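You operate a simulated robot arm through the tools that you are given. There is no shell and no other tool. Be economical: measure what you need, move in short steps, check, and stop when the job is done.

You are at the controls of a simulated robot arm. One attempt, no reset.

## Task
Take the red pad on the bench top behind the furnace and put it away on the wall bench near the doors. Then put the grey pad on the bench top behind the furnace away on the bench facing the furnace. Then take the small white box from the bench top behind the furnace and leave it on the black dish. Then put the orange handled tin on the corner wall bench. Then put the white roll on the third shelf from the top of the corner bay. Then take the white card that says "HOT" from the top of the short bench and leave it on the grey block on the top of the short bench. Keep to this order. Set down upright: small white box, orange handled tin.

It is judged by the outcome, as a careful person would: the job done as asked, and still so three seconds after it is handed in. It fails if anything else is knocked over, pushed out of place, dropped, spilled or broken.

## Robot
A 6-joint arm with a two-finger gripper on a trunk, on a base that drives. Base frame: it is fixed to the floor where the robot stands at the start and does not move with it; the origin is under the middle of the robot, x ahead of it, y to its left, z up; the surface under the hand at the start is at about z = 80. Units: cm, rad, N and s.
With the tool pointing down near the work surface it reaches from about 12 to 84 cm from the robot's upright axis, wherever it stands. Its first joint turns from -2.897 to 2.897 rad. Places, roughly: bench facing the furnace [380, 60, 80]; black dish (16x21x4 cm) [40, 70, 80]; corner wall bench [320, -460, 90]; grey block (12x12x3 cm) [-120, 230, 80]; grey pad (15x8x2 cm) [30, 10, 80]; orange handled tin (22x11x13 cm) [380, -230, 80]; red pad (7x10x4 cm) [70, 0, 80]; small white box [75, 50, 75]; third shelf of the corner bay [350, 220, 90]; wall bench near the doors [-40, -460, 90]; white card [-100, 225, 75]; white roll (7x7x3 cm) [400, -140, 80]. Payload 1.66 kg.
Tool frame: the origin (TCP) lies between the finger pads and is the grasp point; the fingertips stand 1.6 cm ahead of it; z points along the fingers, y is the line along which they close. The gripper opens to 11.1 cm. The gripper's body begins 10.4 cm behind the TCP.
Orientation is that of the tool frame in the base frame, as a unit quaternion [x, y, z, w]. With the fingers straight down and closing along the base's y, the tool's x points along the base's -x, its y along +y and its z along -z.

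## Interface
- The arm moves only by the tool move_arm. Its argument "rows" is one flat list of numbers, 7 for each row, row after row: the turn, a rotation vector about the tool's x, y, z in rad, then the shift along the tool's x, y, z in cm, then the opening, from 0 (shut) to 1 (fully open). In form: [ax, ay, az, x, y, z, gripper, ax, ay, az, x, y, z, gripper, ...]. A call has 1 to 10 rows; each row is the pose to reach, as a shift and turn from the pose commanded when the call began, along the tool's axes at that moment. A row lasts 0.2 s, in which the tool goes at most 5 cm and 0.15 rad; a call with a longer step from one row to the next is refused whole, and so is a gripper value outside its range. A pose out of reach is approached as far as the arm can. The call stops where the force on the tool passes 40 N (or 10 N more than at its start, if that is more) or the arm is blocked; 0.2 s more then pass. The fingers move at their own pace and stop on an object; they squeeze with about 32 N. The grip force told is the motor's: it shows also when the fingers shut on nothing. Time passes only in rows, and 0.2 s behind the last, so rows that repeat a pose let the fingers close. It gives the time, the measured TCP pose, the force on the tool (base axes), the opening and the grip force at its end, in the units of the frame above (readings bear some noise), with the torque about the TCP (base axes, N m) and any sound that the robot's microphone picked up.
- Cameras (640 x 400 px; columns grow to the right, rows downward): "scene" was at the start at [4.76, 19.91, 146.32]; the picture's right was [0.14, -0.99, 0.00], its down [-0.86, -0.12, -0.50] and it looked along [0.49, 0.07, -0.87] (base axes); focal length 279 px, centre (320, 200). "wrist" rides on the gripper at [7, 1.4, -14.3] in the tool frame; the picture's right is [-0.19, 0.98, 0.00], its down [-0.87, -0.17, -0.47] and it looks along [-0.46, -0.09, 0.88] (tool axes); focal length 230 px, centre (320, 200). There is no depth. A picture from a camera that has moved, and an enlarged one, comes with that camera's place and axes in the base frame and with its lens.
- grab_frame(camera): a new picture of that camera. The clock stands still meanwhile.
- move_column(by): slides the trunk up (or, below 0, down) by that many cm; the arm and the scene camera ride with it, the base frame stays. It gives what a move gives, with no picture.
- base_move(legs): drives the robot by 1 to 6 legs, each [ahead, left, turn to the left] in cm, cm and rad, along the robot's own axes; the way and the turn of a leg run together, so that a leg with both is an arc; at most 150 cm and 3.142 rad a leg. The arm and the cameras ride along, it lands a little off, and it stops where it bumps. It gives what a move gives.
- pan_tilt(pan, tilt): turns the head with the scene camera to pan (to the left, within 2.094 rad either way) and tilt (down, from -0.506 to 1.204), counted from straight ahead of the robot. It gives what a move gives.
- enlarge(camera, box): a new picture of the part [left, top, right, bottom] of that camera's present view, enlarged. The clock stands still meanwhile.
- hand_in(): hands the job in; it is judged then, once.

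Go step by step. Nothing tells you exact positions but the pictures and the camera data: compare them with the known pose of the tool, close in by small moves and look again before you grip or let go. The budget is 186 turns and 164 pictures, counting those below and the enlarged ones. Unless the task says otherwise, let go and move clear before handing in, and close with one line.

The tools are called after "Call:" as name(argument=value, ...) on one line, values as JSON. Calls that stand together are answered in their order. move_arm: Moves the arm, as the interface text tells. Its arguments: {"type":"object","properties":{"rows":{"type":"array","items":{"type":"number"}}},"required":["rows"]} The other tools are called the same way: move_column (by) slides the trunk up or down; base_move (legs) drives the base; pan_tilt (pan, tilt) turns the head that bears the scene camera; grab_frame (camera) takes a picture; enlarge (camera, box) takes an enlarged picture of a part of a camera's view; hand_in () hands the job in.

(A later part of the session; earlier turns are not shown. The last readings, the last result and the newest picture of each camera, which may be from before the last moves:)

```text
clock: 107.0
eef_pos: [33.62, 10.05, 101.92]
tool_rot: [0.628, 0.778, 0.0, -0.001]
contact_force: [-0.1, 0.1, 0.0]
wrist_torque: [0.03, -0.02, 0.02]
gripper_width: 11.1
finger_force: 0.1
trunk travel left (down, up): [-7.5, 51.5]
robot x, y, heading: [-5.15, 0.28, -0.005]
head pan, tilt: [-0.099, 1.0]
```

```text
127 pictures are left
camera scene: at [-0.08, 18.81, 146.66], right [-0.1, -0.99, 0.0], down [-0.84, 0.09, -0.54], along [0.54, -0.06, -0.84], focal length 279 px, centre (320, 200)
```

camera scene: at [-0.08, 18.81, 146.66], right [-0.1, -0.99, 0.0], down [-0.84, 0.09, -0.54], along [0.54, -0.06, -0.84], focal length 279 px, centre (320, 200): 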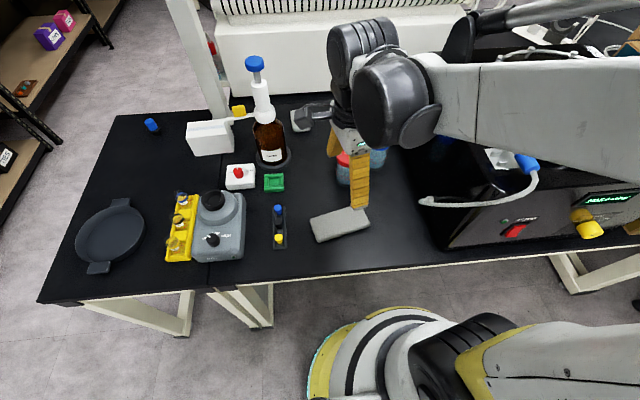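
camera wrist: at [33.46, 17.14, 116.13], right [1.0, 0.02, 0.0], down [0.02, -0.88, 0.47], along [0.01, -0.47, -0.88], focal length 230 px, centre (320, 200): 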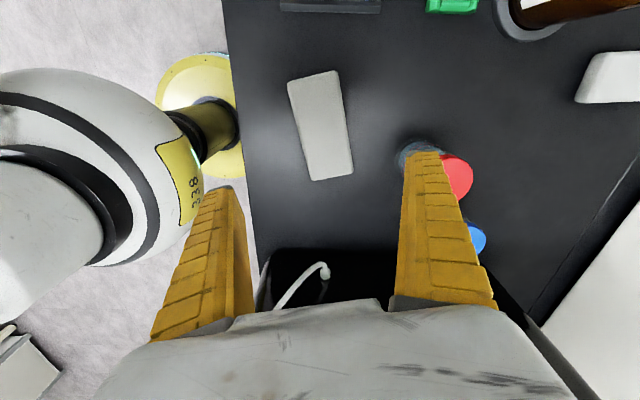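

Aligned. I'll descend around the pad.

Call:
move_arm(rows=[0, 0, 0, 0, 0.4, 4.5, 1, 0, 0, 0, 0, 0.4, 9, 1, 0, 0, 0, 0, 0.4, 13.5, 1, 0, 0, 0, 0, 0.4, 17, 1, 0, 0, 0, 0, 0.4, 18, 1, 0, 0, 0, 0, 0.4, 18.7, 1])

Call:
grab_frame(camera="wrist")

Call:
enlarge(camera="scene", box=[270, 140, 430, 240])

```text
clock: 108.3
eef_pos: [33.83, 10.2, 83.27]
tool_rot: [0.627, 0.779, 0.0, 0.0]
contact_force: [-0.4, -0.2, -0.1]
wrist_torque: [-0.02, -0.05, 0.02]
gripper_width: 11.12
finger_force: 0.1
trunk travel left (down, up): [-7.5, 51.5]
robot x, y, heading: [-5.01, 0.74, -0.006]
head pan, tilt: [-0.099, 1.0]
```

```text
126 pictures are left
camera wrist: at [33.76, 17.18, 97.47], right [1.0, 0.02, 0.0], down [0.02, -0.88, 0.47], along [0.01, -0.47, -0.88], focal length 230 px, centre (320, 200)
```

wrist: 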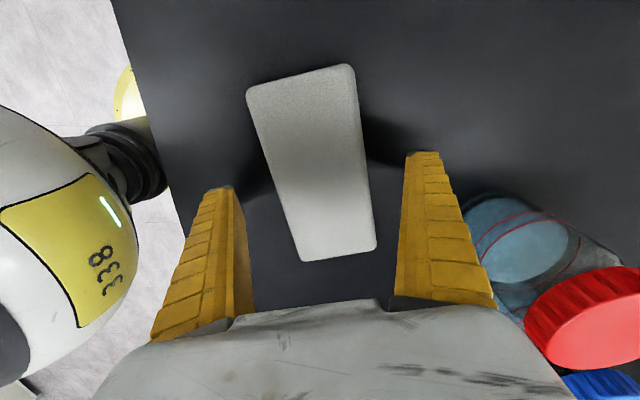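

```text
4.00 times, centred on (350, 190) of scene
camera zoom: at [-0.1, 18.81, 146.67], right [-0.1, -0.99, 0.0], down [-0.84, 0.09, -0.54], along [0.54, -0.06, -0.84], focal length 1114 px, centre (200, 240)
```

zoom: 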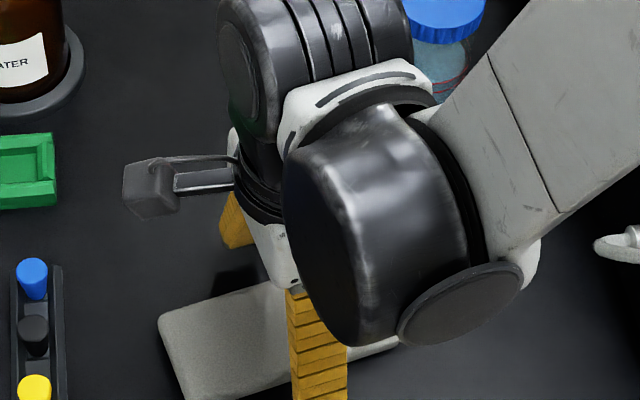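

Call:
move_arm(rows=[0, 0, 0, 0, 0, 0.3, 1, 0, 0, 0, 0, 0, 0.6, 1, 0, 0, 0, 0, 0, 0.9, 1, 0, 0, 0, 0, 0, 1.2, 1, 0, 0, 0, 0, 0, 1.4, 1])

```text
clock: 109.5
eef_pos: [33.9, 10.12, 81.9]
tool_rot: [0.627, 0.779, -0.001, 0.0]
contact_force: [0.2, -0.1, 0.2]
wrist_torque: [0.02, -0.01, 0.02]
gripper_width: 11.08
finger_force: 0.0
trunk travel left (down, up): [-7.5, 51.5]
robot x, y, heading: [-5.3, 0.76, -0.001]
head pan, tilt: [-0.099, 1.0]
```

Call:
move_arm(rows=[0, 0, 0, 0, 0, 0.2, 1, 0, 0, 0, 0, 0, 0.4, 1, 0, 0, 0, 0, 0, 0.6, 1])

Call:
grab_frame(camera="wrist")

```text
clock: 110.3
eef_pos: [34.0, 9.97, 81.23]
tool_rot: [0.627, 0.779, 0.0, 0.0]
contact_force: [0.4, 0.5, 0.1]
wrist_torque: [0.0, 0.0, 0.0]
gripper_width: 11.08
finger_force: 0.1
trunk travel left (down, up): [-7.5, 51.5]
robot x, y, heading: [-5.39, 0.74, -0.004]
head pan, tilt: [-0.099, 1.0]
```

```text
124 pictures are left
camera wrist: at [33.9, 17.11, 95.55], right [1.0, 0.02, 0.0], down [0.02, -0.88, 0.47], along [0.01, -0.47, -0.88], focal length 230 px, centre (320, 200)
```

wrist: 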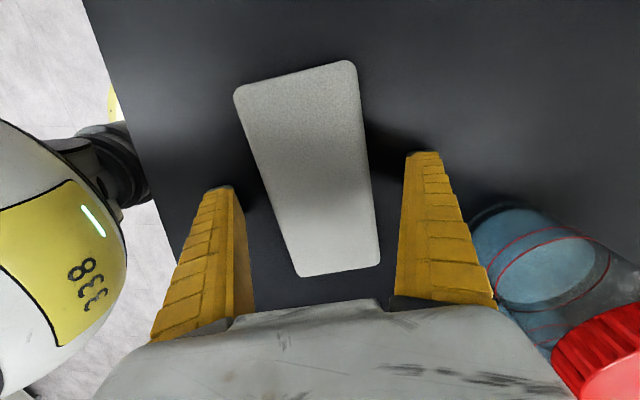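

Call:
move_arm(rows=[0, 0, 0, 0, 0, 0.2, 1, 0, 0, 0, 0, 0, 0.2, 0.7, 0, 0, 0, 0, 0, 0.2, 0, 0, 0, 0, 0, 0, 0.2, 0, 0, 0, 0, 0, 0, 0.2, 0])

Call:
grab_frame(camera="wrist")

```text
clock: 111.0
eef_pos: [33.83, 10.01, 81.32]
tool_rot: [0.627, 0.779, 0.001, 0.0]
contact_force: [-1.3, 0.7, 46.7]
wrist_torque: [-0.01, 0.0, -0.06]
gripper_width: 7.13
finger_force: 32.2
trunk travel left (down, up): [-7.5, 51.5]
robot x, y, heading: [-5.27, 0.39, 0.004]
head pan, tilt: [-0.099, 1.0]
stopped in row 3: the force on the tool passed its limit at 47 N (the readings are from after the stop); the commanded pose is now the measured one
```

```text
123 pictures are left
camera wrist: at [33.68, 17.05, 95.56], right [1.0, 0.02, 0.0], down [0.02, -0.88, 0.47], along [0.01, -0.47, -0.88], focal length 230 px, centre (320, 200)
```

wrist: 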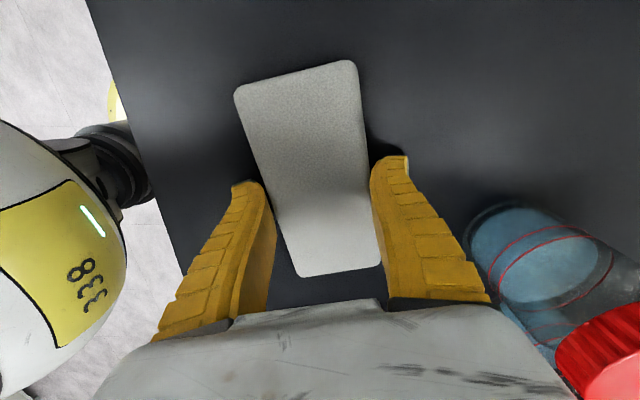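

Fingers have closed on the pad and press the table. I'll ease up slightly, holding the grip.

Call:
move_arm(rows=[0, 0, 0, 0, 0, -0.4, 0, 0, 0, 0, 0, 0, -0.6, 0, 0, 0, 0, 0, 0, -0.6, 0, 0, 0, 0, 0, 0, -1, 0, 0, 0, 0, 0, 0, -2, 0, 0, 0, 0, 0, 0, -4, 0])

Call:
grab_frame(camera="wrist")

```text
clock: 112.4
eef_pos: [34.03, 9.87, 85.23]
tool_rot: [0.628, 0.779, 0.001, 0.001]
contact_force: [-0.8, -0.3, -0.7]
wrist_torque: [-0.03, 0.03, 0.0]
gripper_width: 7.09
finger_force: 32.5
trunk travel left (down, up): [-7.5, 51.5]
robot x, y, heading: [-5.91, 0.5, 0.0]
head pan, tilt: [-0.099, 1.0]
```

```text
122 pictures are left
camera wrist: at [33.92, 16.98, 99.38], right [1.0, 0.02, 0.0], down [0.02, -0.88, 0.47], along [0.01, -0.47, -0.88], focal length 230 px, centre (320, 200)
```

wrist: 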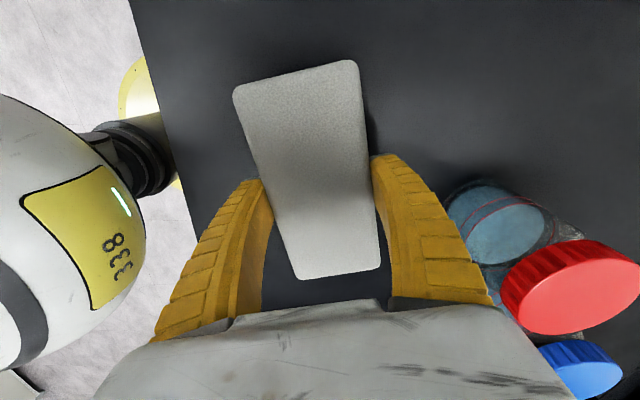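

The grey pad is held. I'll lift, retract, and then take the left aisle between this bench and the shelves toward the far side.

Call:
move_arm(rows=[0, 0, 0, 0, 0, -4, 0, 0, 0, 0, 0, 0, -8, 0, 0, 0, 0, 0, 0, -12, 0, 0, 0, 0, 0, 0, -16, 0, 0, 0, 0, 0, 0, -20, 0, 0, 0, 0, 0, 0, -24, 0])

Call:
base_move(legs=[[-45, 0, 0], [0, 138, 0]])

Call:
pan_tilt(pan=0, tilt=0.45)

Call:
grab_frame(camera="scene")

Call:
grab_frame(camera="wrist")

```text
clock: 113.8
eef_pos: [33.98, 9.97, 109.32]
tool_rot: [0.627, 0.779, 0.0, 0.0]
contact_force: [0.1, -0.4, 0.0]
wrist_torque: [0.0, 0.02, 0.04]
gripper_width: 7.09
finger_force: 32.0
trunk travel left (down, up): [-7.5, 51.5]
robot x, y, heading: [-5.36, 0.44, -0.004]
head pan, tilt: [-0.099, 1.0]
```

```text
clock: 122.9
eef_pos: [-11.47, 146.46, 109.24]
tool_rot: [0.624, 0.781, 0.0, 0.0]
contact_force: [-0.2, -0.1, -0.8]
wrist_torque: [0.0, 0.03, 0.0]
gripper_width: 7.11
finger_force: 32.3
trunk travel left (down, up): [-7.5, 51.5]
robot x, y, heading: [-50.29, 137.0, 0.002]
head pan, tilt: [-0.099, 1.0]
```

```text
clock: 123.9
eef_pos: [-11.38, 146.48, 109.31]
tool_rot: [0.625, 0.781, 0.0, 0.0]
contact_force: [-0.3, -1.2, -0.7]
wrist_torque: [0.02, 0.0, -0.01]
gripper_width: 7.09
finger_force: 31.3
trunk travel left (down, up): [-7.5, 51.5]
robot x, y, heading: [-50.91, 136.77, 0.006]
head pan, tilt: [0.0, 0.45]
```

```text
121 pictures are left
camera scene: at [-43.35, 155.78, 151.22], right [0.0, -1.0, 0.0], down [-0.44, 0.0, -0.9], along [0.9, 0.0, -0.44], focal length 279 px, centre (320, 200)
```

scene: 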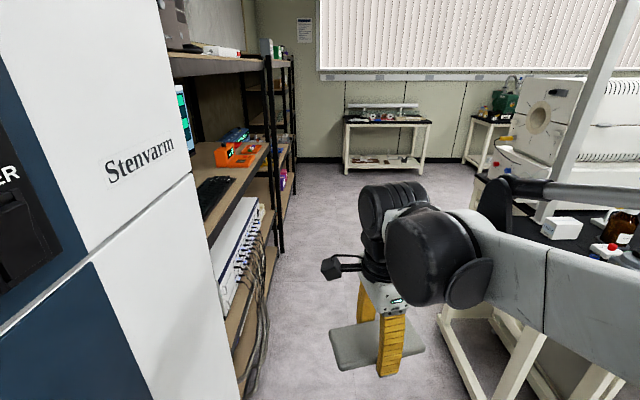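

```text
120 pictures are left
camera wrist: at [-11.59, 153.56, 123.42], right [1.0, 0.03, 0.0], down [0.03, -0.88, 0.47], along [0.01, -0.47, -0.88], focal length 230 px, centre (320, 200)
```

wrist: 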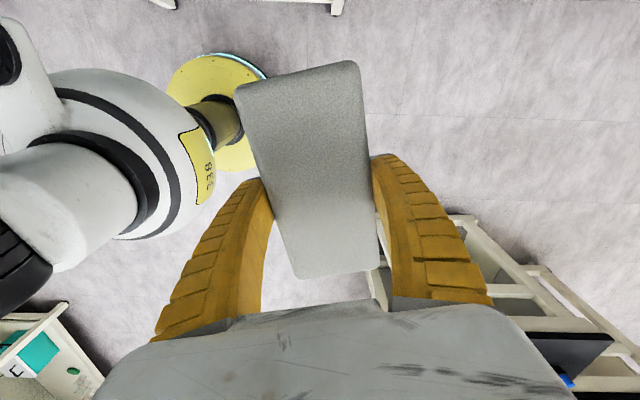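

The bench facing the furnace is straight ahead by the window (x about 375, y from -10 to 114). I'll drive up the aisle.

Call:
base_move(legs=[[150, 0, 0], [150, 0, 0]])

Call:
pan_tilt(pan=-0.35, tilt=0.5)

Call:
grab_frame(camera="scene")

Call:
pan_tilt(pan=0.7, tilt=0.5)

Call:
grab_frame(camera="scene")

```text
clock: 138.4
eef_pos: [288.84, 153.53, 109.33]
tool_rot: [0.614, 0.789, 0.0, 0.0]
contact_force: [-0.3, -0.5, -1.2]
wrist_torque: [0.01, 0.02, 0.01]
gripper_width: 7.12
finger_force: 32.1
trunk travel left (down, up): [-7.5, 51.5]
robot x, y, heading: [249.79, 142.8, 0.029]
head pan, tilt: [0.0, 0.45]
```

```text
clock: 139.2
eef_pos: [288.78, 153.6, 109.3]
tool_rot: [0.614, 0.789, 0.0, 0.0]
contact_force: [-1.2, 0.3, -0.4]
wrist_torque: [-0.01, 0.0, 0.01]
gripper_width: 7.11
finger_force: 31.9
trunk travel left (down, up): [-7.5, 51.5]
robot x, y, heading: [249.85, 143.09, 0.028]
head pan, tilt: [-0.351, 0.499]
```

```text
119 pictures are left
camera scene: at [256.09, 158.87, 150.78], right [-0.31, -0.95, 0.0], down [-0.45, 0.15, -0.88], along [0.83, -0.28, -0.48], focal length 279 px, centre (320, 200)
```

scene: 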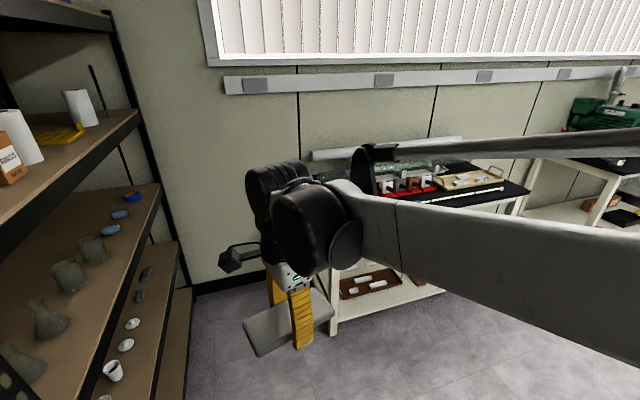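

```text
clock: 140.5
eef_pos: [288.81, 153.53, 109.2]
tool_rot: [0.614, 0.789, 0.0, -0.001]
contact_force: [0.3, 0.0, -1.1]
wrist_torque: [-0.03, 0.0, -0.01]
gripper_width: 7.12
finger_force: 32.3
trunk travel left (down, up): [-7.5, 51.5]
robot x, y, heading: [249.48, 142.67, 0.033]
head pan, tilt: [0.7, 0.499]
```

```text
118 pictures are left
camera scene: at [254.23, 167.8, 150.78], right [0.67, -0.75, 0.0], down [-0.36, -0.32, -0.88], along [0.65, 0.59, -0.48], focal length 279 px, centre (320, 200)
```

scene: 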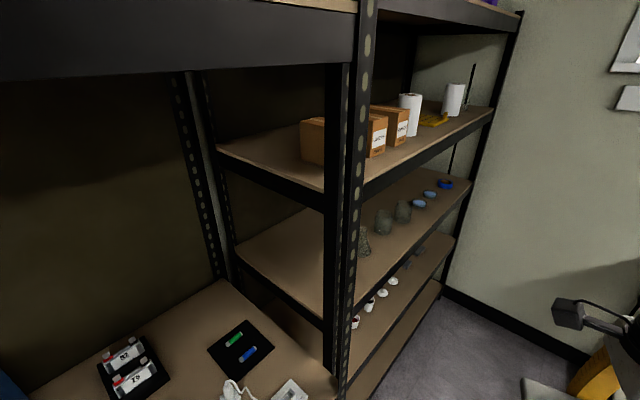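

The corner bay shelves are on the left here. I'll edge forward and check the right side before moving in front of the bench.

Call:
base_move(legs=[[45, 0, -0.03]])

Call:
pan_tilt(pan=-2.0, tilt=0.5)

Call:
grab_frame(camera="scene")

Call:
pan_tilt(pan=-1.0, tilt=0.5)

Call:
grab_frame(camera="scene")

```text
clock: 143.2
eef_pos: [334.59, 152.92, 109.23]
tool_rot: [0.627, 0.779, 0.0, 0.0]
contact_force: [0.4, -0.2, 0.0]
wrist_torque: [0.01, -0.02, 0.03]
gripper_width: 7.09
finger_force: 31.7
trunk travel left (down, up): [-7.5, 51.5]
robot x, y, heading: [295.14, 143.83, -0.006]
head pan, tilt: [0.7, 0.499]
```

```text
clock: 145.7
eef_pos: [334.56, 153.02, 109.13]
tool_rot: [0.627, 0.779, 0.0, 0.0]
contact_force: [-0.3, 0.4, -0.8]
wrist_torque: [-0.02, -0.01, 0.0]
gripper_width: 7.08
finger_force: 32.0
trunk travel left (down, up): [-7.5, 51.5]
robot x, y, heading: [295.32, 143.43, -0.004]
head pan, tilt: [-2.0, 0.499]
```

```text
117 pictures are left
camera scene: at [289.72, 154.2, 150.78], right [-0.91, 0.42, 0.0], down [0.2, 0.44, -0.88], along [-0.37, -0.8, -0.48], focal length 279 px, centre (320, 200)
```

scene: 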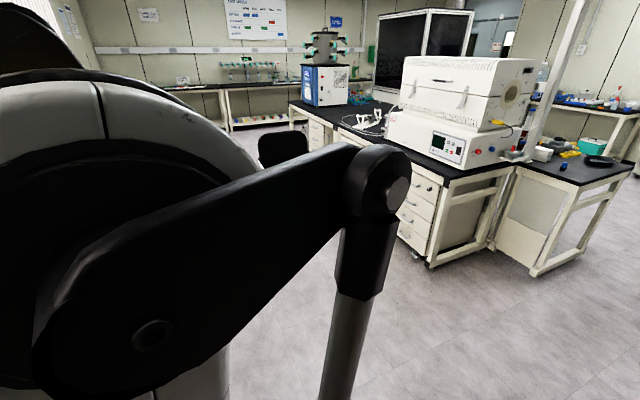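

```text
clock: 146.9
eef_pos: [334.57, 153.01, 109.28]
tool_rot: [0.627, 0.779, 0.0, 0.0]
contact_force: [0.7, -0.6, -1.0]
wrist_torque: [0.05, 0.0, -0.01]
gripper_width: 7.11
finger_force: 32.1
trunk travel left (down, up): [-7.5, 51.5]
robot x, y, heading: [295.17, 144.0, -0.003]
head pan, tilt: [-1.0, 0.499]
```

```text
116 pictures are left
camera scene: at [298.41, 154.81, 150.78], right [-0.84, -0.54, 0.0], down [-0.26, 0.4, -0.88], along [0.47, -0.74, -0.48], focal length 279 px, centre (320, 200)
```

scene: 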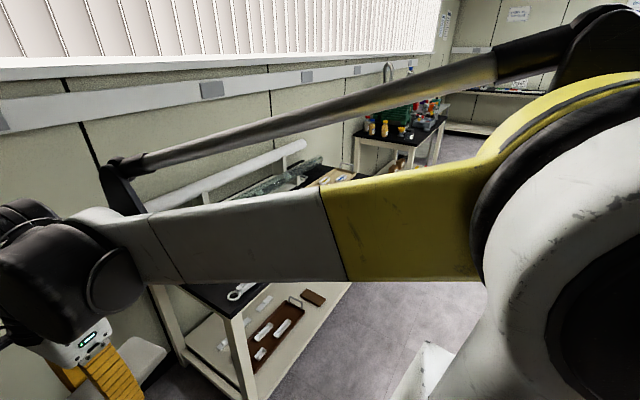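

Plenty of floor. I'll slide right to face the bench.

Call:
base_move(legs=[[-10, 0, 0], [0, -85, 0]])

Call:
pan_tilt(pan=0, tilt=0.7)

Call:
grab_frame(camera="scene")

Call:
grab_frame(camera="wrist")

```text
clock: 152.3
eef_pos: [324.09, 64.95, 109.2]
tool_rot: [0.632, 0.775, 0.0, 0.0]
contact_force: [-0.7, -0.2, -0.8]
wrist_torque: [0.03, 0.0, -0.02]
gripper_width: 7.1
finger_force: 31.6
trunk travel left (down, up): [-7.5, 51.5]
robot x, y, heading: [284.79, 56.18, -0.015]
head pan, tilt: [-1.0, 0.499]
```

```text
clock: 153.6
eef_pos: [324.14, 64.96, 109.17]
tool_rot: [0.632, 0.775, 0.001, 0.0]
contact_force: [0.3, 0.0, 0.0]
wrist_torque: [0.02, 0.0, -0.05]
gripper_width: 7.1
finger_force: 31.6
trunk travel left (down, up): [-7.5, 51.5]
robot x, y, heading: [284.82, 56.02, -0.017]
head pan, tilt: [0.0, 0.7]
```

```text
115 pictures are left
camera scene: at [291.69, 74.88, 149.01], right [-0.02, -1.0, 0.0], down [-0.64, 0.01, -0.77], along [0.76, -0.01, -0.64], focal length 279 px, centre (320, 200)
```

scene: 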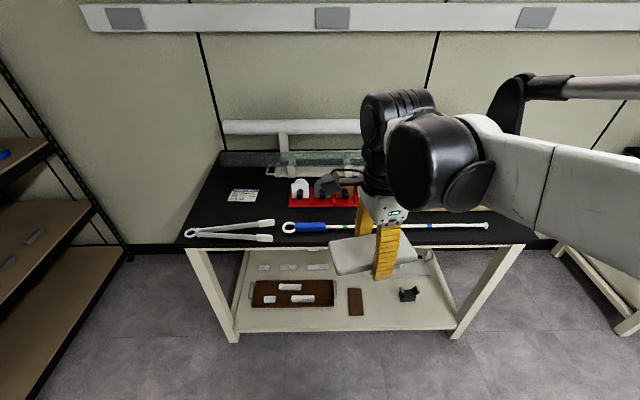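

```text
114 pictures are left
camera wrist: at [324.09, 72.01, 123.42], right [1.0, 0.01, 0.0], down [0.01, -0.88, 0.47], along [0.01, -0.47, -0.88], focal length 230 px, centre (320, 200)
```

wrist: 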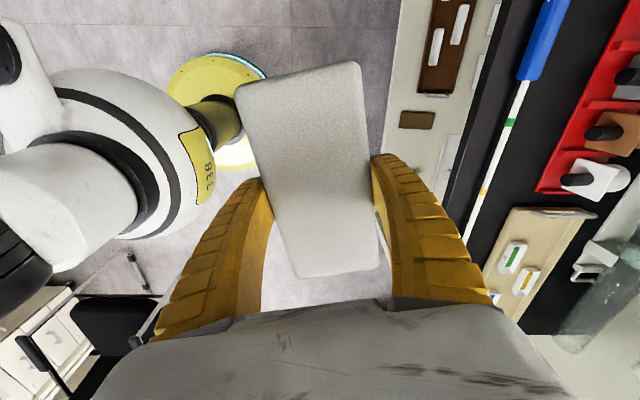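

The left side of the bench is crowded. I'll shift right so the arm doesn't hide the bench's right half.

Call:
base_move(legs=[[0, -55, 0.015]])

Call:
pan_tilt(pan=0.3, tilt=0.7)

Call:
grab_frame(camera="scene")

```text
clock: 156.7
eef_pos: [323.45, 10.09, 109.27]
tool_rot: [0.628, 0.778, 0.0, 0.0]
contact_force: [1.2, -0.4, -1.3]
wrist_torque: [0.06, -0.01, 0.02]
gripper_width: 7.09
finger_force: 32.3
trunk travel left (down, up): [-7.5, 51.5]
robot x, y, heading: [283.97, 0.58, -0.003]
head pan, tilt: [0.0, 0.7]
```

```text
clock: 157.5
eef_pos: [323.4, 10.04, 109.36]
tool_rot: [0.628, 0.778, -0.001, -0.001]
contact_force: [-0.2, 0.0, -0.3]
wrist_torque: [0.0, 0.01, -0.01]
gripper_width: 7.08
finger_force: 32.0
trunk travel left (down, up): [-7.5, 51.5]
robot x, y, heading: [284.06, 0.51, -0.013]
head pan, tilt: [0.3, 0.7]
```

```text
113 pictures are left
camera scene: at [290.56, 22.14, 149.0], right [0.29, -0.96, 0.0], down [-0.62, -0.19, -0.76], along [0.73, 0.22, -0.64], focal length 279 px, centre (320, 200)
```

scene: 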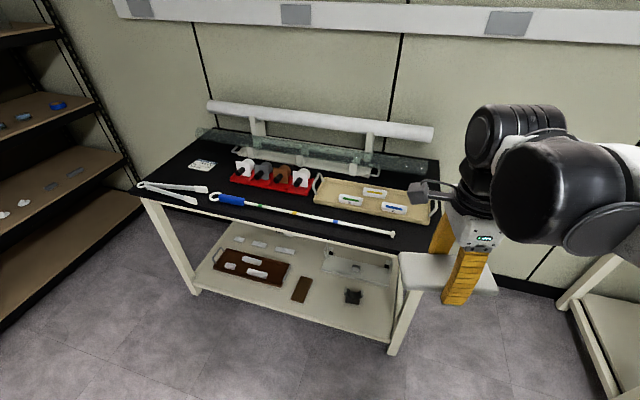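

Call:
enlarge(camera="scene", box=[130, 90, 450, 290])

```text
2.00 times, centred on (290, 190) of scene
camera zoom: at [290.56, 22.14, 149.0], right [0.29, -0.96, 0.0], down [-0.62, -0.19, -0.76], along [0.73, 0.22, -0.64], focal length 557 px, centre (380, 220)
```

zoom: 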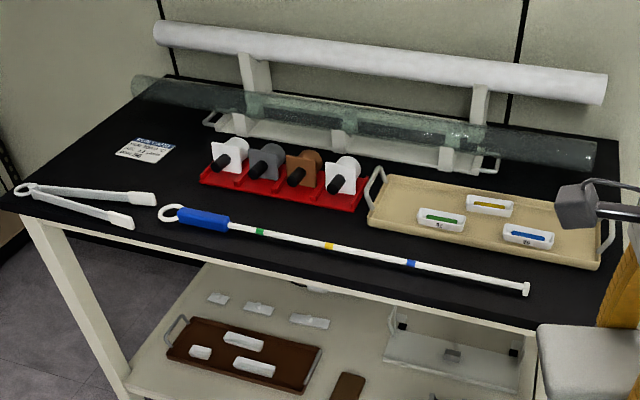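

The only good open spot is the gap between the paper note and the red rack, around (374, 93), 12–15 cm wide. I'll drive back to face it and turn the pad lengthwise along x.

Call:
base_move(legs=[[0, 80, 0.01], [20, 0, 0]])

Call:
move_arm(rows=[0, 0, -0.1355, 0, 0, 0, 0, 0, 0, -0.271, 0, 0, 0, 0, 0, 0, -0.4065, 0, 0, 0, 0, 0, 0, -0.542, 0, 0, 0, 0, 0, 0, -0.6775, 0, 0, 0, 0, 0, 0, -0.813, 0, 0, 0, 0, 0, 0, -0.9485, 0, 0, 0, 0, 0, 0, -1.084, 0, 0, 0, 0, 0, 0, -1.2195, 0, 0, 0, 0, 0, 0, -1.355, 0, 0, 0, 0])

Call:
pan_tilt(pan=0.2, tilt=0.8)

Call:
grab_frame(camera="scene")

Call:
grab_frame(camera="wrist")

```text
clock: 163.1
eef_pos: [343.69, 90.86, 109.35]
tool_rot: [0.628, 0.778, 0.001, 0.001]
contact_force: [0.8, 0.9, -1.0]
wrist_torque: [0.02, -0.02, 0.02]
gripper_width: 7.12
finger_force: 31.9
trunk travel left (down, up): [-7.5, 51.5]
robot x, y, heading: [304.45, 81.61, -0.004]
head pan, tilt: [0.3, 0.7]
```

```text
clock: 165.3
eef_pos: [343.57, 90.85, 109.28]
tool_rot: [0.0, 1.0, -0.002, 0.0]
contact_force: [-0.2, 0.1, -0.5]
wrist_torque: [-0.01, 0.01, 0.02]
gripper_width: 7.12
finger_force: 31.9
trunk travel left (down, up): [-7.5, 51.5]
robot x, y, heading: [304.11, 81.52, -0.002]
head pan, tilt: [0.3, 0.7]
```

```text
clock: 165.9
eef_pos: [343.55, 90.76, 109.12]
tool_rot: [0.002, 1.0, 0.0, 0.0]
contact_force: [0.2, 0.6, -0.5]
wrist_torque: [-0.02, 0.02, -0.01]
gripper_width: 7.11
finger_force: 31.7
trunk travel left (down, up): [-7.5, 51.5]
robot x, y, heading: [304.37, 81.67, -0.003]
head pan, tilt: [0.201, 0.799]
```

```text
111 pictures are left
camera scene: at [310.51, 101.96, 148.18], right [0.2, -0.98, 0.0], down [-0.7, -0.14, -0.7], along [0.68, 0.14, -0.72], focal length 279 px, centre (320, 200)
```

scene: 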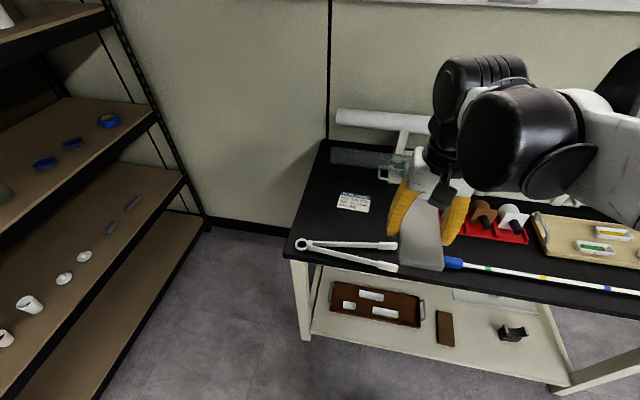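

```text
110 pictures are left
camera wrist: at [336.7, 92.15, 123.42], right [0.19, 0.98, 0.0], down [0.86, -0.17, 0.47], along [0.46, -0.09, -0.88], focal length 230 px, centre (320, 200)
```

wrist: 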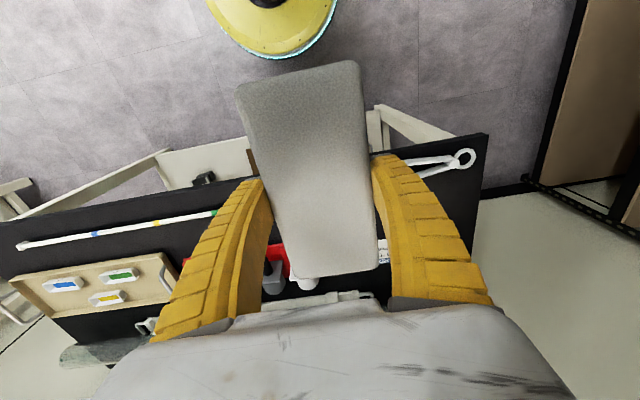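

The gap runs from y 86 to 98.7, so I'll aim for (374.5, 92.3). Moving above it first.

Call:
move_arm(rows=[0, 0, 0, -4, 0.2, 0, 0, 0, 0, 0, -8, 0.4, 0, 0, 0, 0, 0, -12, 0.6, 0, 0, 0, 0, 0, -16, 0.8, 0, 0, 0, 0, 0, -20, 1, 1, 0, 0, 0, 0, -24, 1.2, 4, 0, 0, 0, 0, -28, 1.4, 6.5, 0, 0, 0, 0, -31, 1.5, 9.5, 0, 0, 0, 0, -31, 1.5, 13, 0])

Call:
enlarge(camera="scene", box=[280, 90, 540, 253])

Call:
grab_frame(camera="wrist")

```text
clock: 167.9
eef_pos: [374.61, 92.61, 95.93]
tool_rot: [0.001, 1.0, -0.001, 0.0]
contact_force: [-0.1, -0.1, -0.7]
wrist_torque: [-0.01, -0.02, -0.01]
gripper_width: 7.11
finger_force: 31.8
trunk travel left (down, up): [-7.5, 51.5]
robot x, y, heading: [304.37, 81.17, -0.002]
head pan, tilt: [0.201, 0.799]
```

```text
2.45 times, centred on (410, 172) of scene
camera zoom: at [310.54, 101.96, 148.18], right [0.2, -0.98, 0.0], down [-0.7, -0.14, -0.7], along [0.68, 0.14, -0.72], focal length 684 px, centre (99, 270)
```

zoom: 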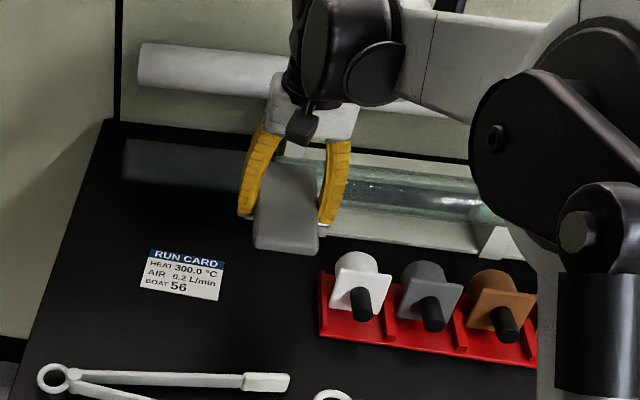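

```text
108 pictures are left
camera wrist: at [367.71, 93.8, 110.22], right [0.19, 0.98, 0.0], down [0.87, -0.17, 0.47], along [0.46, -0.09, -0.88], focal length 230 px, centre (320, 200)
```

wrist: 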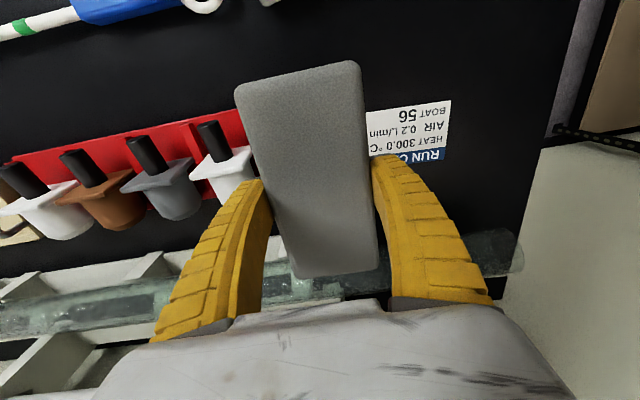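

The gap centre is at about y = 92. I'll nudge over and lower.

Call:
move_arm(rows=[0, 0, 0, 0, -0.5, 3, 0, 0, 0, 0, 0, -0.5, 6, 0, 0, 0, 0, 0, -0.5, 9, 0, 0, 0, 0, 0, -0.5, 11.5, 0, 0, 0, 0, 0, -0.5, 12.5, 0, 0, 0, 0, 0, -0.5, 12.8, 0])

Call:
enlarge(camera="scene", box=[280, 90, 540, 253])

```text
clock: 169.3
eef_pos: [374.64, 91.79, 83.39]
tool_rot: [0.0, 1.0, 0.0, 0.0]
contact_force: [0.0, 0.7, -0.3]
wrist_torque: [-0.03, 0.0, -0.01]
gripper_width: 7.11
finger_force: 32.0
trunk travel left (down, up): [-7.5, 51.5]
robot x, y, heading: [304.67, 81.24, -0.004]
head pan, tilt: [0.201, 0.799]
```

```text
2.45 times, centred on (410, 172) of scene
camera zoom: at [310.51, 101.95, 148.18], right [0.2, -0.98, 0.0], down [-0.7, -0.14, -0.7], along [0.68, 0.14, -0.72], focal length 684 px, centre (99, 270)
```

zoom: 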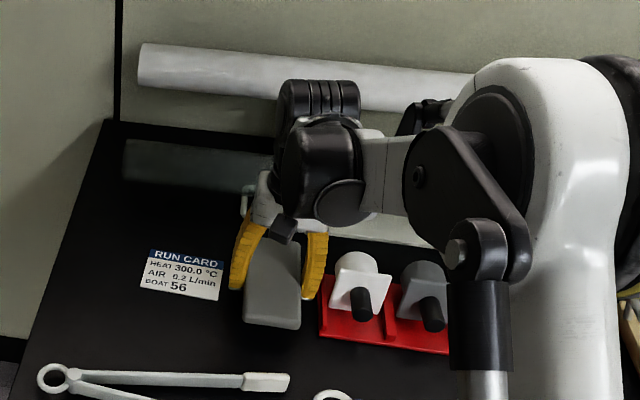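

Call:
move_arm(rows=[0, 0, 0, 0, 0, 0.4, 0, 0, 0, 0, 0, 0, 0.8, 0, 0, 0, 0, 0, 0, 1.1, 0, 0, 0, 0, 0, 0, 1.4, 0, 0, 0, 0, 0, 0, 1.6, 0])

```text
clock: 170.5
eef_pos: [374.69, 91.72, 81.7]
tool_rot: [0.001, 1.0, 0.0, 0.0]
contact_force: [-0.2, -1.3, -0.5]
wrist_torque: [0.01, -0.01, 0.03]
gripper_width: 7.11
finger_force: 31.7
trunk travel left (down, up): [-7.5, 51.5]
robot x, y, heading: [304.27, 81.56, -0.001]
head pan, tilt: [0.201, 0.799]
```

Call:
move_arm(rows=[0, 0, 0, 0, 0, 0.2, 0, 0, 0, 0, 0, 0, 0.4, 0, 0, 0, 0, 0, 0, 0.6, 0, 0, 0, 0, 0, 0, 0.8, 0])

Call:
enlarge(camera="scene", box=[280, 120, 440, 220])

```text
clock: 171.4
eef_pos: [374.64, 91.64, 81.52]
tool_rot: [0.001, 1.0, 0.0, 0.002]
contact_force: [-1.0, 1.0, 21.3]
wrist_torque: [-0.05, 0.06, -0.06]
gripper_width: 7.11
finger_force: 32.5
trunk travel left (down, up): [-7.5, 51.5]
robot x, y, heading: [304.29, 81.57, -0.002]
head pan, tilt: [0.201, 0.799]
stopped in row 4: the force on the tool passed its limit at 45 N (the readings are from after the stop); the commanded pose is now the measured one
```

```text
4.00 times, centred on (360, 170) of scene
camera zoom: at [310.28, 101.94, 148.2], right [0.2, -0.98, 0.0], down [-0.7, -0.14, -0.7], along [0.69, 0.14, -0.72], focal length 1114 px, centre (160, 320)
```

zoom: 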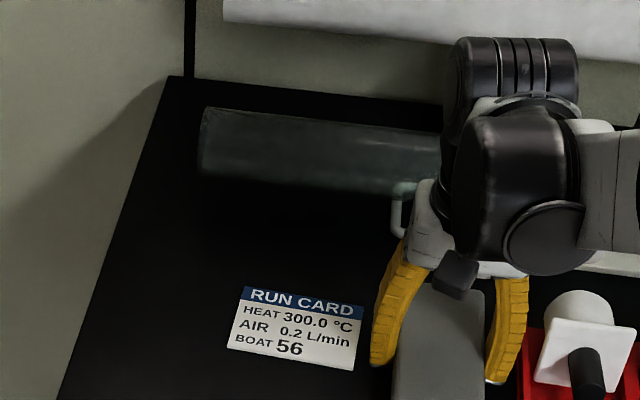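

Contact with the bench. I'll open just enough and rise straight up.

Call:
move_arm(rows=[0, 0, 0, 0, 0, -0.1, 0.7, 0, 0, 0, 0, 0, -0.1, 0.74, 0, 0, 0, 0, 0, -0.3, 0.74, 0, 0, 0, 0, 0, -1, 0.74, 0, 0, 0, 0, 0, -3, 0.74, 0, 0, 0, 0, 0, -6, 0.74, 0, 0, 0, 0, 0, -10, 0.74, 0, 0, 0, 0, 0, -15, 0.74, 0, 0, 0, 0, 0, -20, 0.74, 0, 0, 0, 0, 0, -24, 0.74])

Call:
enlarge(camera="scene", box=[280, 90, 540, 253])

```text
clock: 173.6
eef_pos: [374.57, 91.63, 105.65]
tool_rot: [0.001, 1.0, 0.0, 0.002]
contact_force: [-0.4, -0.6, 0.1]
wrist_torque: [0.07, -0.01, 0.0]
gripper_width: 8.32
finger_force: 0.8
trunk travel left (down, up): [-7.5, 51.5]
robot x, y, heading: [304.32, 81.49, -0.008]
head pan, tilt: [0.201, 0.799]
```

```text
2.45 times, centred on (410, 172) of scene
camera zoom: at [310.51, 101.96, 148.18], right [0.2, -0.98, 0.0], down [-0.7, -0.14, -0.7], along [0.68, 0.14, -0.72], focal length 684 px, centre (99, 270)
```

zoom: 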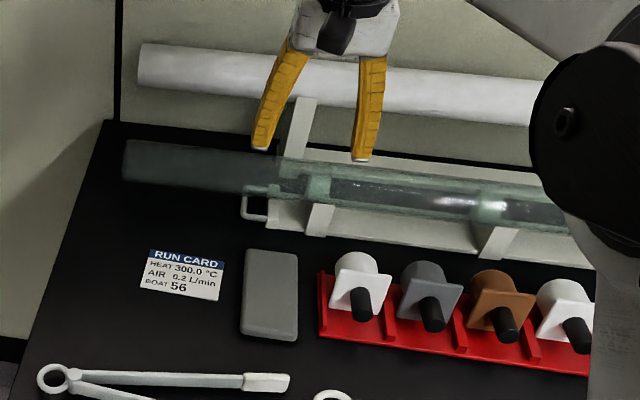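

The grey pad is placed neatly. I'll retract and drive back down the aisle.

Call:
move_arm(rows=[0, 0, 0, 4, 0, -0.5, 0.6, 0, 0, 0, 8, 0, -1, 0.6, 0, 0, 0, 12, 0, -1.5, 0.6, 0, 0, 0, 16, -1, -2, 0.6, 0, 0, 0, 20, -2, -2.5, 0.6, 0, 0, 0, 24, -3, -3, 0.6, 0, 0, 0, 28, -5, -3.5, 0.6, 0, 0, 0, 32, -7, -4, 0.6, 0, 0, 0, 35, -9, -4.5, 0.6])

Call:
base_move(legs=[[-20, 0, 0], [0, 59, 0], [-150, 0, 0]])

```text
clock: 175.6
eef_pos: [339.62, 82.91, 109.86]
tool_rot: [0.002, 1.0, 0.0, 0.001]
contact_force: [-0.5, 0.4, 0.4]
wrist_torque: [0.01, 0.02, 0.01]
gripper_width: 6.86
finger_force: 1.1
trunk travel left (down, up): [-7.5, 51.5]
robot x, y, heading: [304.14, 81.34, -0.003]
head pan, tilt: [0.201, 0.799]
```

```text
clock: 187.3
eef_pos: [169.55, 142.41, 109.8]
tool_rot: [-0.011, 1.0, 0.0, 0.001]
contact_force: [-0.2, 0.2, 0.3]
wrist_torque: [0.01, 0.0, -0.03]
gripper_width: 6.83
finger_force: 1.4
trunk travel left (down, up): [-7.5, 51.5]
robot x, y, heading: [134.15, 140.08, 0.02]
head pan, tilt: [0.201, 0.799]
```

Call:
base_move(legs=[[-150, 0, -0.02], [-35, 0, 0], [0, -85, 0]])

Call:
pan_tilt(pan=0, tilt=0.8)

Call:
grab_frame(camera="scene")

```text
clock: 200.7
eef_pos: [-18.5, 57.34, 109.7]
tool_rot: [0.006, 1.0, 0.001, 0.002]
contact_force: [-0.1, -0.6, -0.7]
wrist_torque: [0.0, 0.02, 0.02]
gripper_width: 6.84
finger_force: 1.4
trunk travel left (down, up): [-7.5, 51.5]
robot x, y, heading: [-53.51, 56.61, -0.016]
head pan, tilt: [0.201, 0.799]
```

```text
clock: 201.4
eef_pos: [-18.38, 57.3, 109.8]
tool_rot: [0.006, 1.0, -0.001, 0.001]
contact_force: [0.1, 0.0, -0.1]
wrist_torque: [0.0, 0.0, 0.01]
gripper_width: 6.83
finger_force: 1.6
trunk travel left (down, up): [-7.5, 51.5]
robot x, y, heading: [-53.81, 56.09, -0.024]
head pan, tilt: [0.0, 0.799]
```

```text
104 pictures are left
camera scene: at [-47.25, 75.11, 148.18], right [-0.01, -1.0, 0.0], down [-0.72, 0.01, -0.7], along [0.7, -0.01, -0.72], focal length 279 px, centre (320, 200)
```

scene: 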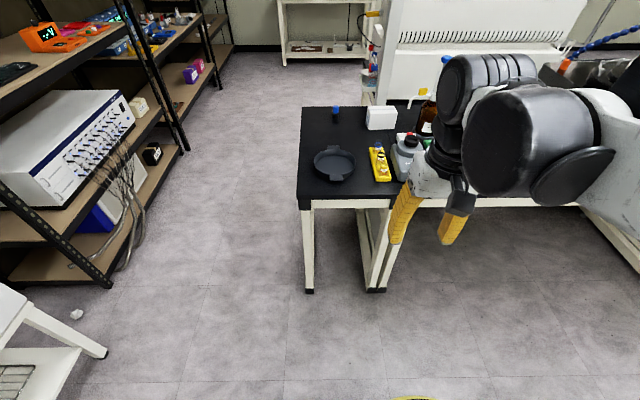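

I'll move up to the bench in front of the dish and box.

Call:
base_move(legs=[[50, 0, 0.02]])

Call:
pan_tilt(pan=-0.1, tilt=0.8)

Call:
grab_frame(camera="scene")

Call:
grab_frame(camera="wrist")

```text
clock: 204.3
eef_pos: [31.21, 58.11, 109.84]
tool_rot: [-0.006, 1.0, 0.0, 0.002]
contact_force: [0.3, -0.2, -0.7]
wrist_torque: [0.01, 0.01, 0.02]
gripper_width: 6.85
finger_force: 1.0
trunk travel left (down, up): [-7.5, 51.5]
robot x, y, heading: [-4.08, 55.65, 0.01]
head pan, tilt: [0.0, 0.799]
```

```text
clock: 205.0
eef_pos: [31.05, 58.15, 109.86]
tool_rot: [-0.006, 1.0, 0.0, 0.002]
contact_force: [0.1, -0.5, 0.5]
wrist_torque: [0.02, 0.01, -0.01]
gripper_width: 6.84
finger_force: 1.1
trunk travel left (down, up): [-7.5, 51.5]
robot x, y, heading: [-4.1, 56.01, 0.01]
head pan, tilt: [-0.099, 0.799]
```

```text
103 pictures are left
camera scene: at [1.89, 74.31, 148.18], right [-0.09, -1.0, 0.0], down [-0.71, 0.06, -0.7], along [0.69, -0.06, -0.72], focal length 279 px, centre (320, 200)
```

scene: 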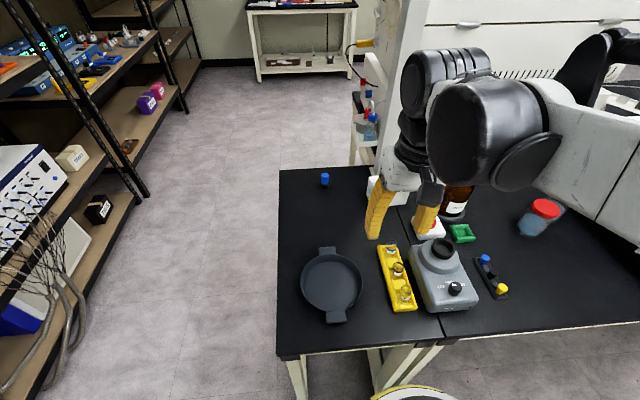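

```text
102 pictures are left
camera wrist: at [24.18, 59.34, 124.02], right [0.18, 0.98, 0.0], down [0.87, -0.16, 0.47], along [0.47, -0.08, -0.88], focal length 230 px, centre (320, 200)
```

wrist: 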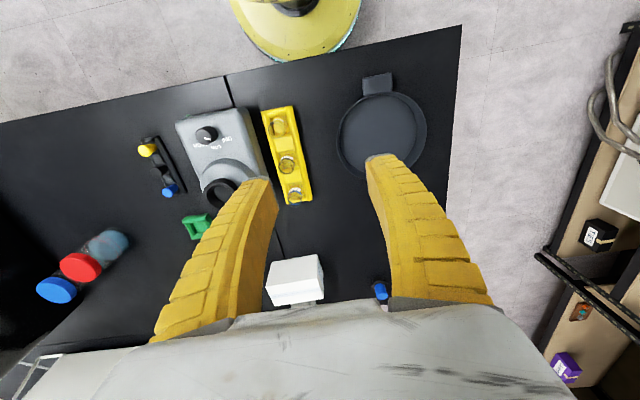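

The box stands at about x 63–69, y 40–53, z 80–88; the spout is to its right. I'll turn the gripper to close along x and hover nearby.

Call:
move_arm(rows=[0, 0, 0.145, -2.5, -1, -0.5, 1, 0, 0, 0.29, -5, -2, -1, 1, 0, 0, 0.435, -7.5, -3, -1.5, 1, 0, 0, 0.58, -10, -4, -2, 1, 0, 0, 0.725, -12.5, -5, -2.5, 1, 0, 0, 0.87, -15, -6, -3, 1, 0, 0, 1.015, -17.5, -7, -3.5, 1, 0, 0, 1.16, -20, -8, -4, 1, 0, 0, 1.305, -22.5, -9, -4.5, 1, 0, 0, 1.45, -25, -10, -5, 1])

Call:
move_arm(rows=[0, 0, 0.131, 0, 0, 0, 1])

Call:
grab_frame(camera="wrist")

Call:
grab_frame(camera="scene")

```text
clock: 207.2
eef_pos: [56.47, 48.37, 114.81]
tool_rot: [0.659, 0.752, 0.001, 0.002]
contact_force: [-1.3, 0.4, -0.3]
wrist_torque: [0.01, -0.02, 0.0]
gripper_width: 11.07
finger_force: 0.1
trunk travel left (down, up): [-7.5, 51.5]
robot x, y, heading: [-4.36, 56.28, 0.011]
head pan, tilt: [-0.099, 0.799]
```

```text
clock: 207.6
eef_pos: [56.33, 48.4, 115.02]
tool_rot: [0.707, 0.707, 0.001, 0.002]
contact_force: [0.1, -0.2, 0.2]
wrist_torque: [-0.02, -0.02, -0.01]
gripper_width: 11.11
finger_force: 0.0
trunk travel left (down, up): [-7.5, 51.5]
robot x, y, heading: [-3.86, 56.58, 0.011]
head pan, tilt: [-0.099, 0.799]
```

```text
101 pictures are left
camera wrist: at [57.68, 55.25, 129.13], right [0.98, -0.19, 0.0], down [-0.17, -0.87, 0.47], along [-0.09, -0.46, -0.88], focal length 230 px, centre (320, 200)
```

wrist: 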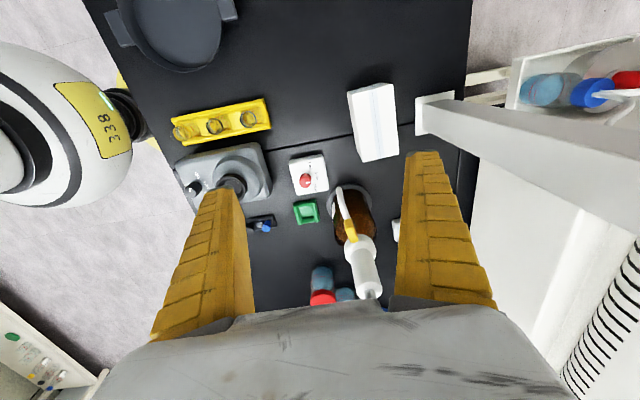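

```text
100 pictures are left
camera scene: at [1.87, 74.31, 148.18], right [-0.09, -1.0, 0.0], down [-0.71, 0.06, -0.7], along [0.69, -0.06, -0.72], focal length 279 px, centre (320, 200)
```

scene: 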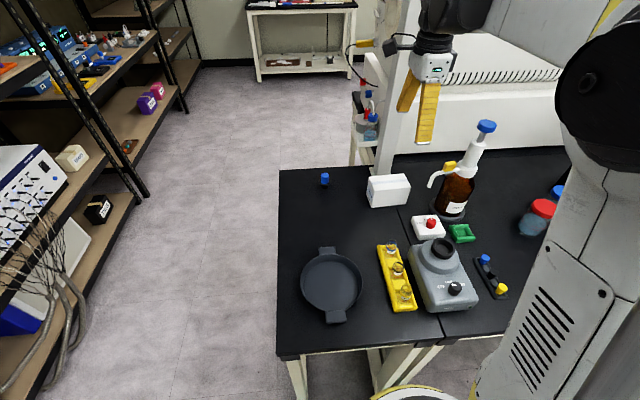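

Call:
enlarge(camera="scene", box=[290, 140, 510, 330])

Call:
enlarge(camera="wrist", box=[90, 0, 490, 250])

```text
2.11 times, centred on (400, 235) of scene
camera zoom: at [1.87, 74.31, 148.18], right [-0.09, -1.0, 0.0], down [-0.71, 0.06, -0.7], along [0.69, -0.06, -0.72], focal length 587 px, centre (152, 126)
```

zoom: 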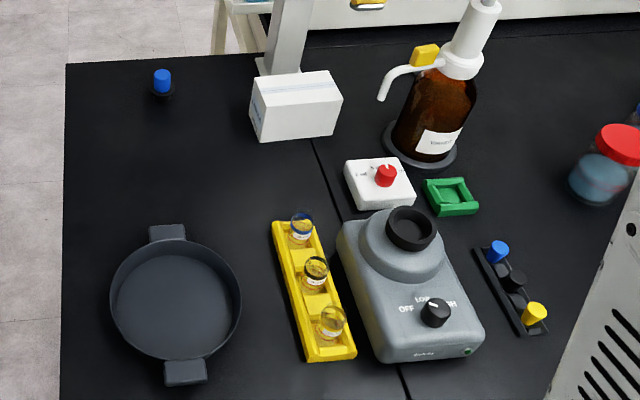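

```text
1.60 times, centred on (290, 125) of wrist
camera zoom: at [57.68, 55.25, 129.13], right [0.98, -0.19, 0.0], down [-0.17, -0.87, 0.47], along [-0.09, -0.46, -0.88], focal length 368 px, centre (368, 320)
```

zoom: 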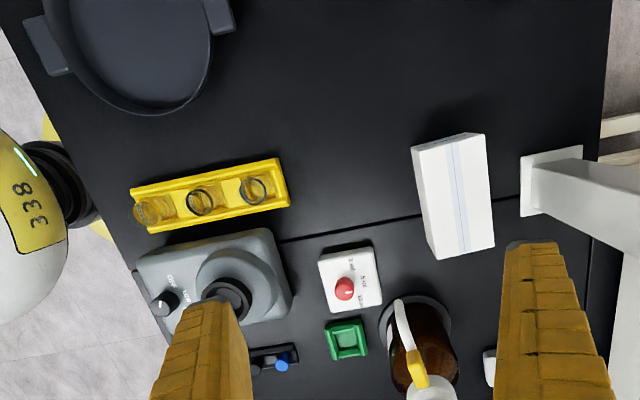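

The box centre is at (65.8, 46.4), top z 88, footprint 6.7 × 12.4 cm; the dish centre is at about (35, 68.6). I'll go above the box, then down.

Call:
move_arm(rows=[0, 0, 0, -0.6, 3, 1, 1, 0, 0, 0, -1.2, 6, 2, 1, 0, 0, 0, -2, 9.5, 3, 1, 0, 0, 0, -2, 9.5, 8, 1, 0, 0, 0, -2, 9.5, 13, 1, 0, 0, 0, -2, 9.5, 18, 1])

Call:
grab_frame(camera="wrist")

Call:
enlarge(camera="scene", box=[310, 60, 534, 200])

```text
clock: 209.0
eef_pos: [65.84, 46.31, 97.05]
tool_rot: [0.708, 0.707, 0.0, 0.001]
contact_force: [0.0, -0.4, -0.4]
wrist_torque: [0.03, -0.01, -0.02]
gripper_width: 11.09
finger_force: 0.1
trunk travel left (down, up): [-7.5, 51.5]
robot x, y, heading: [-4.2, 55.97, 0.005]
head pan, tilt: [-0.099, 0.799]
```

```text
97 pictures are left
camera wrist: at [67.23, 53.24, 111.22], right [0.98, -0.19, 0.0], down [-0.17, -0.87, 0.47], along [-0.09, -0.46, -0.88], focal length 230 px, centre (320, 200)
```

wrist: 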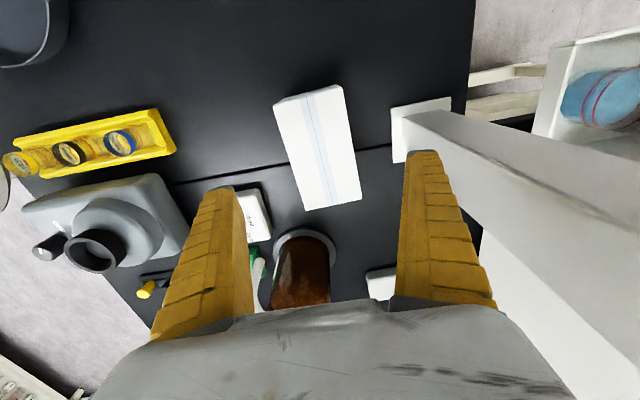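

```text
2.86 times, centred on (422, 130) of scene
camera zoom: at [1.93, 74.3, 148.18], right [-0.09, -1.0, 0.0], down [-0.71, 0.06, -0.7], along [0.69, -0.06, -0.72], focal length 796 px, centre (29, 400)
```

zoom: 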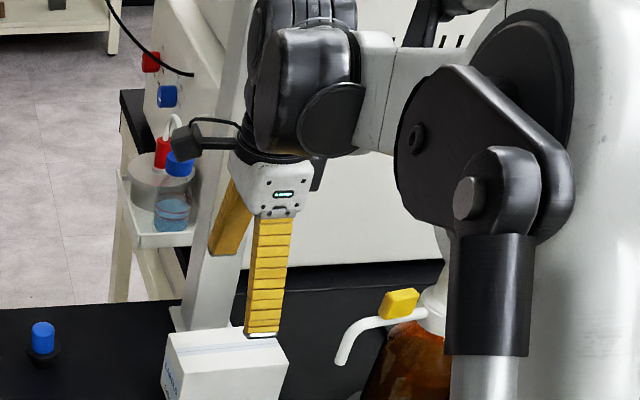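

Call:
move_arm(rows=[0, 0, 0, 0, 0.1, 3, 1, 0, 0, 0, 0, 0.1, 6, 1, 0, 0, 0, 0, 0.1, 8, 1])

Call:
grab_frame(camera="wrist")

Call:
grab_frame(camera="scene")

```text
clock: 209.8
eef_pos: [65.97, 46.3, 89.03]
tool_rot: [0.707, 0.708, 0.001, 0.001]
contact_force: [0.1, 0.3, -0.3]
wrist_torque: [-0.02, -0.03, 0.01]
gripper_width: 11.08
finger_force: 0.1
trunk travel left (down, up): [-7.5, 51.5]
robot x, y, heading: [-4.06, 55.95, 0.008]
head pan, tilt: [-0.099, 0.799]
```

```text
95 pictures are left
camera wrist: at [67.18, 53.32, 103.13], right [0.98, -0.19, 0.0], down [-0.17, -0.87, 0.47], along [-0.09, -0.46, -0.88], focal length 230 px, centre (320, 200)
```

wrist: 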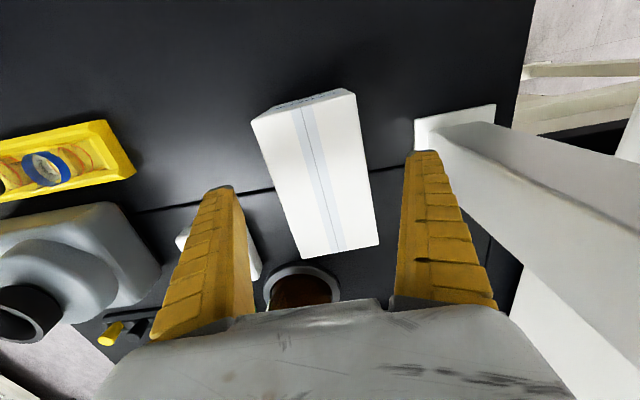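

```text
94 pictures are left
camera scene: at [1.89, 74.31, 148.18], right [-0.09, -1.0, 0.0], down [-0.71, 0.06, -0.7], along [0.69, -0.06, -0.72], focal length 279 px, centre (320, 200)
```

scene: 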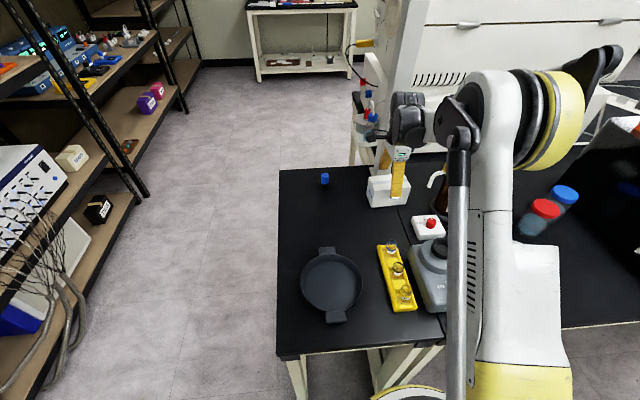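

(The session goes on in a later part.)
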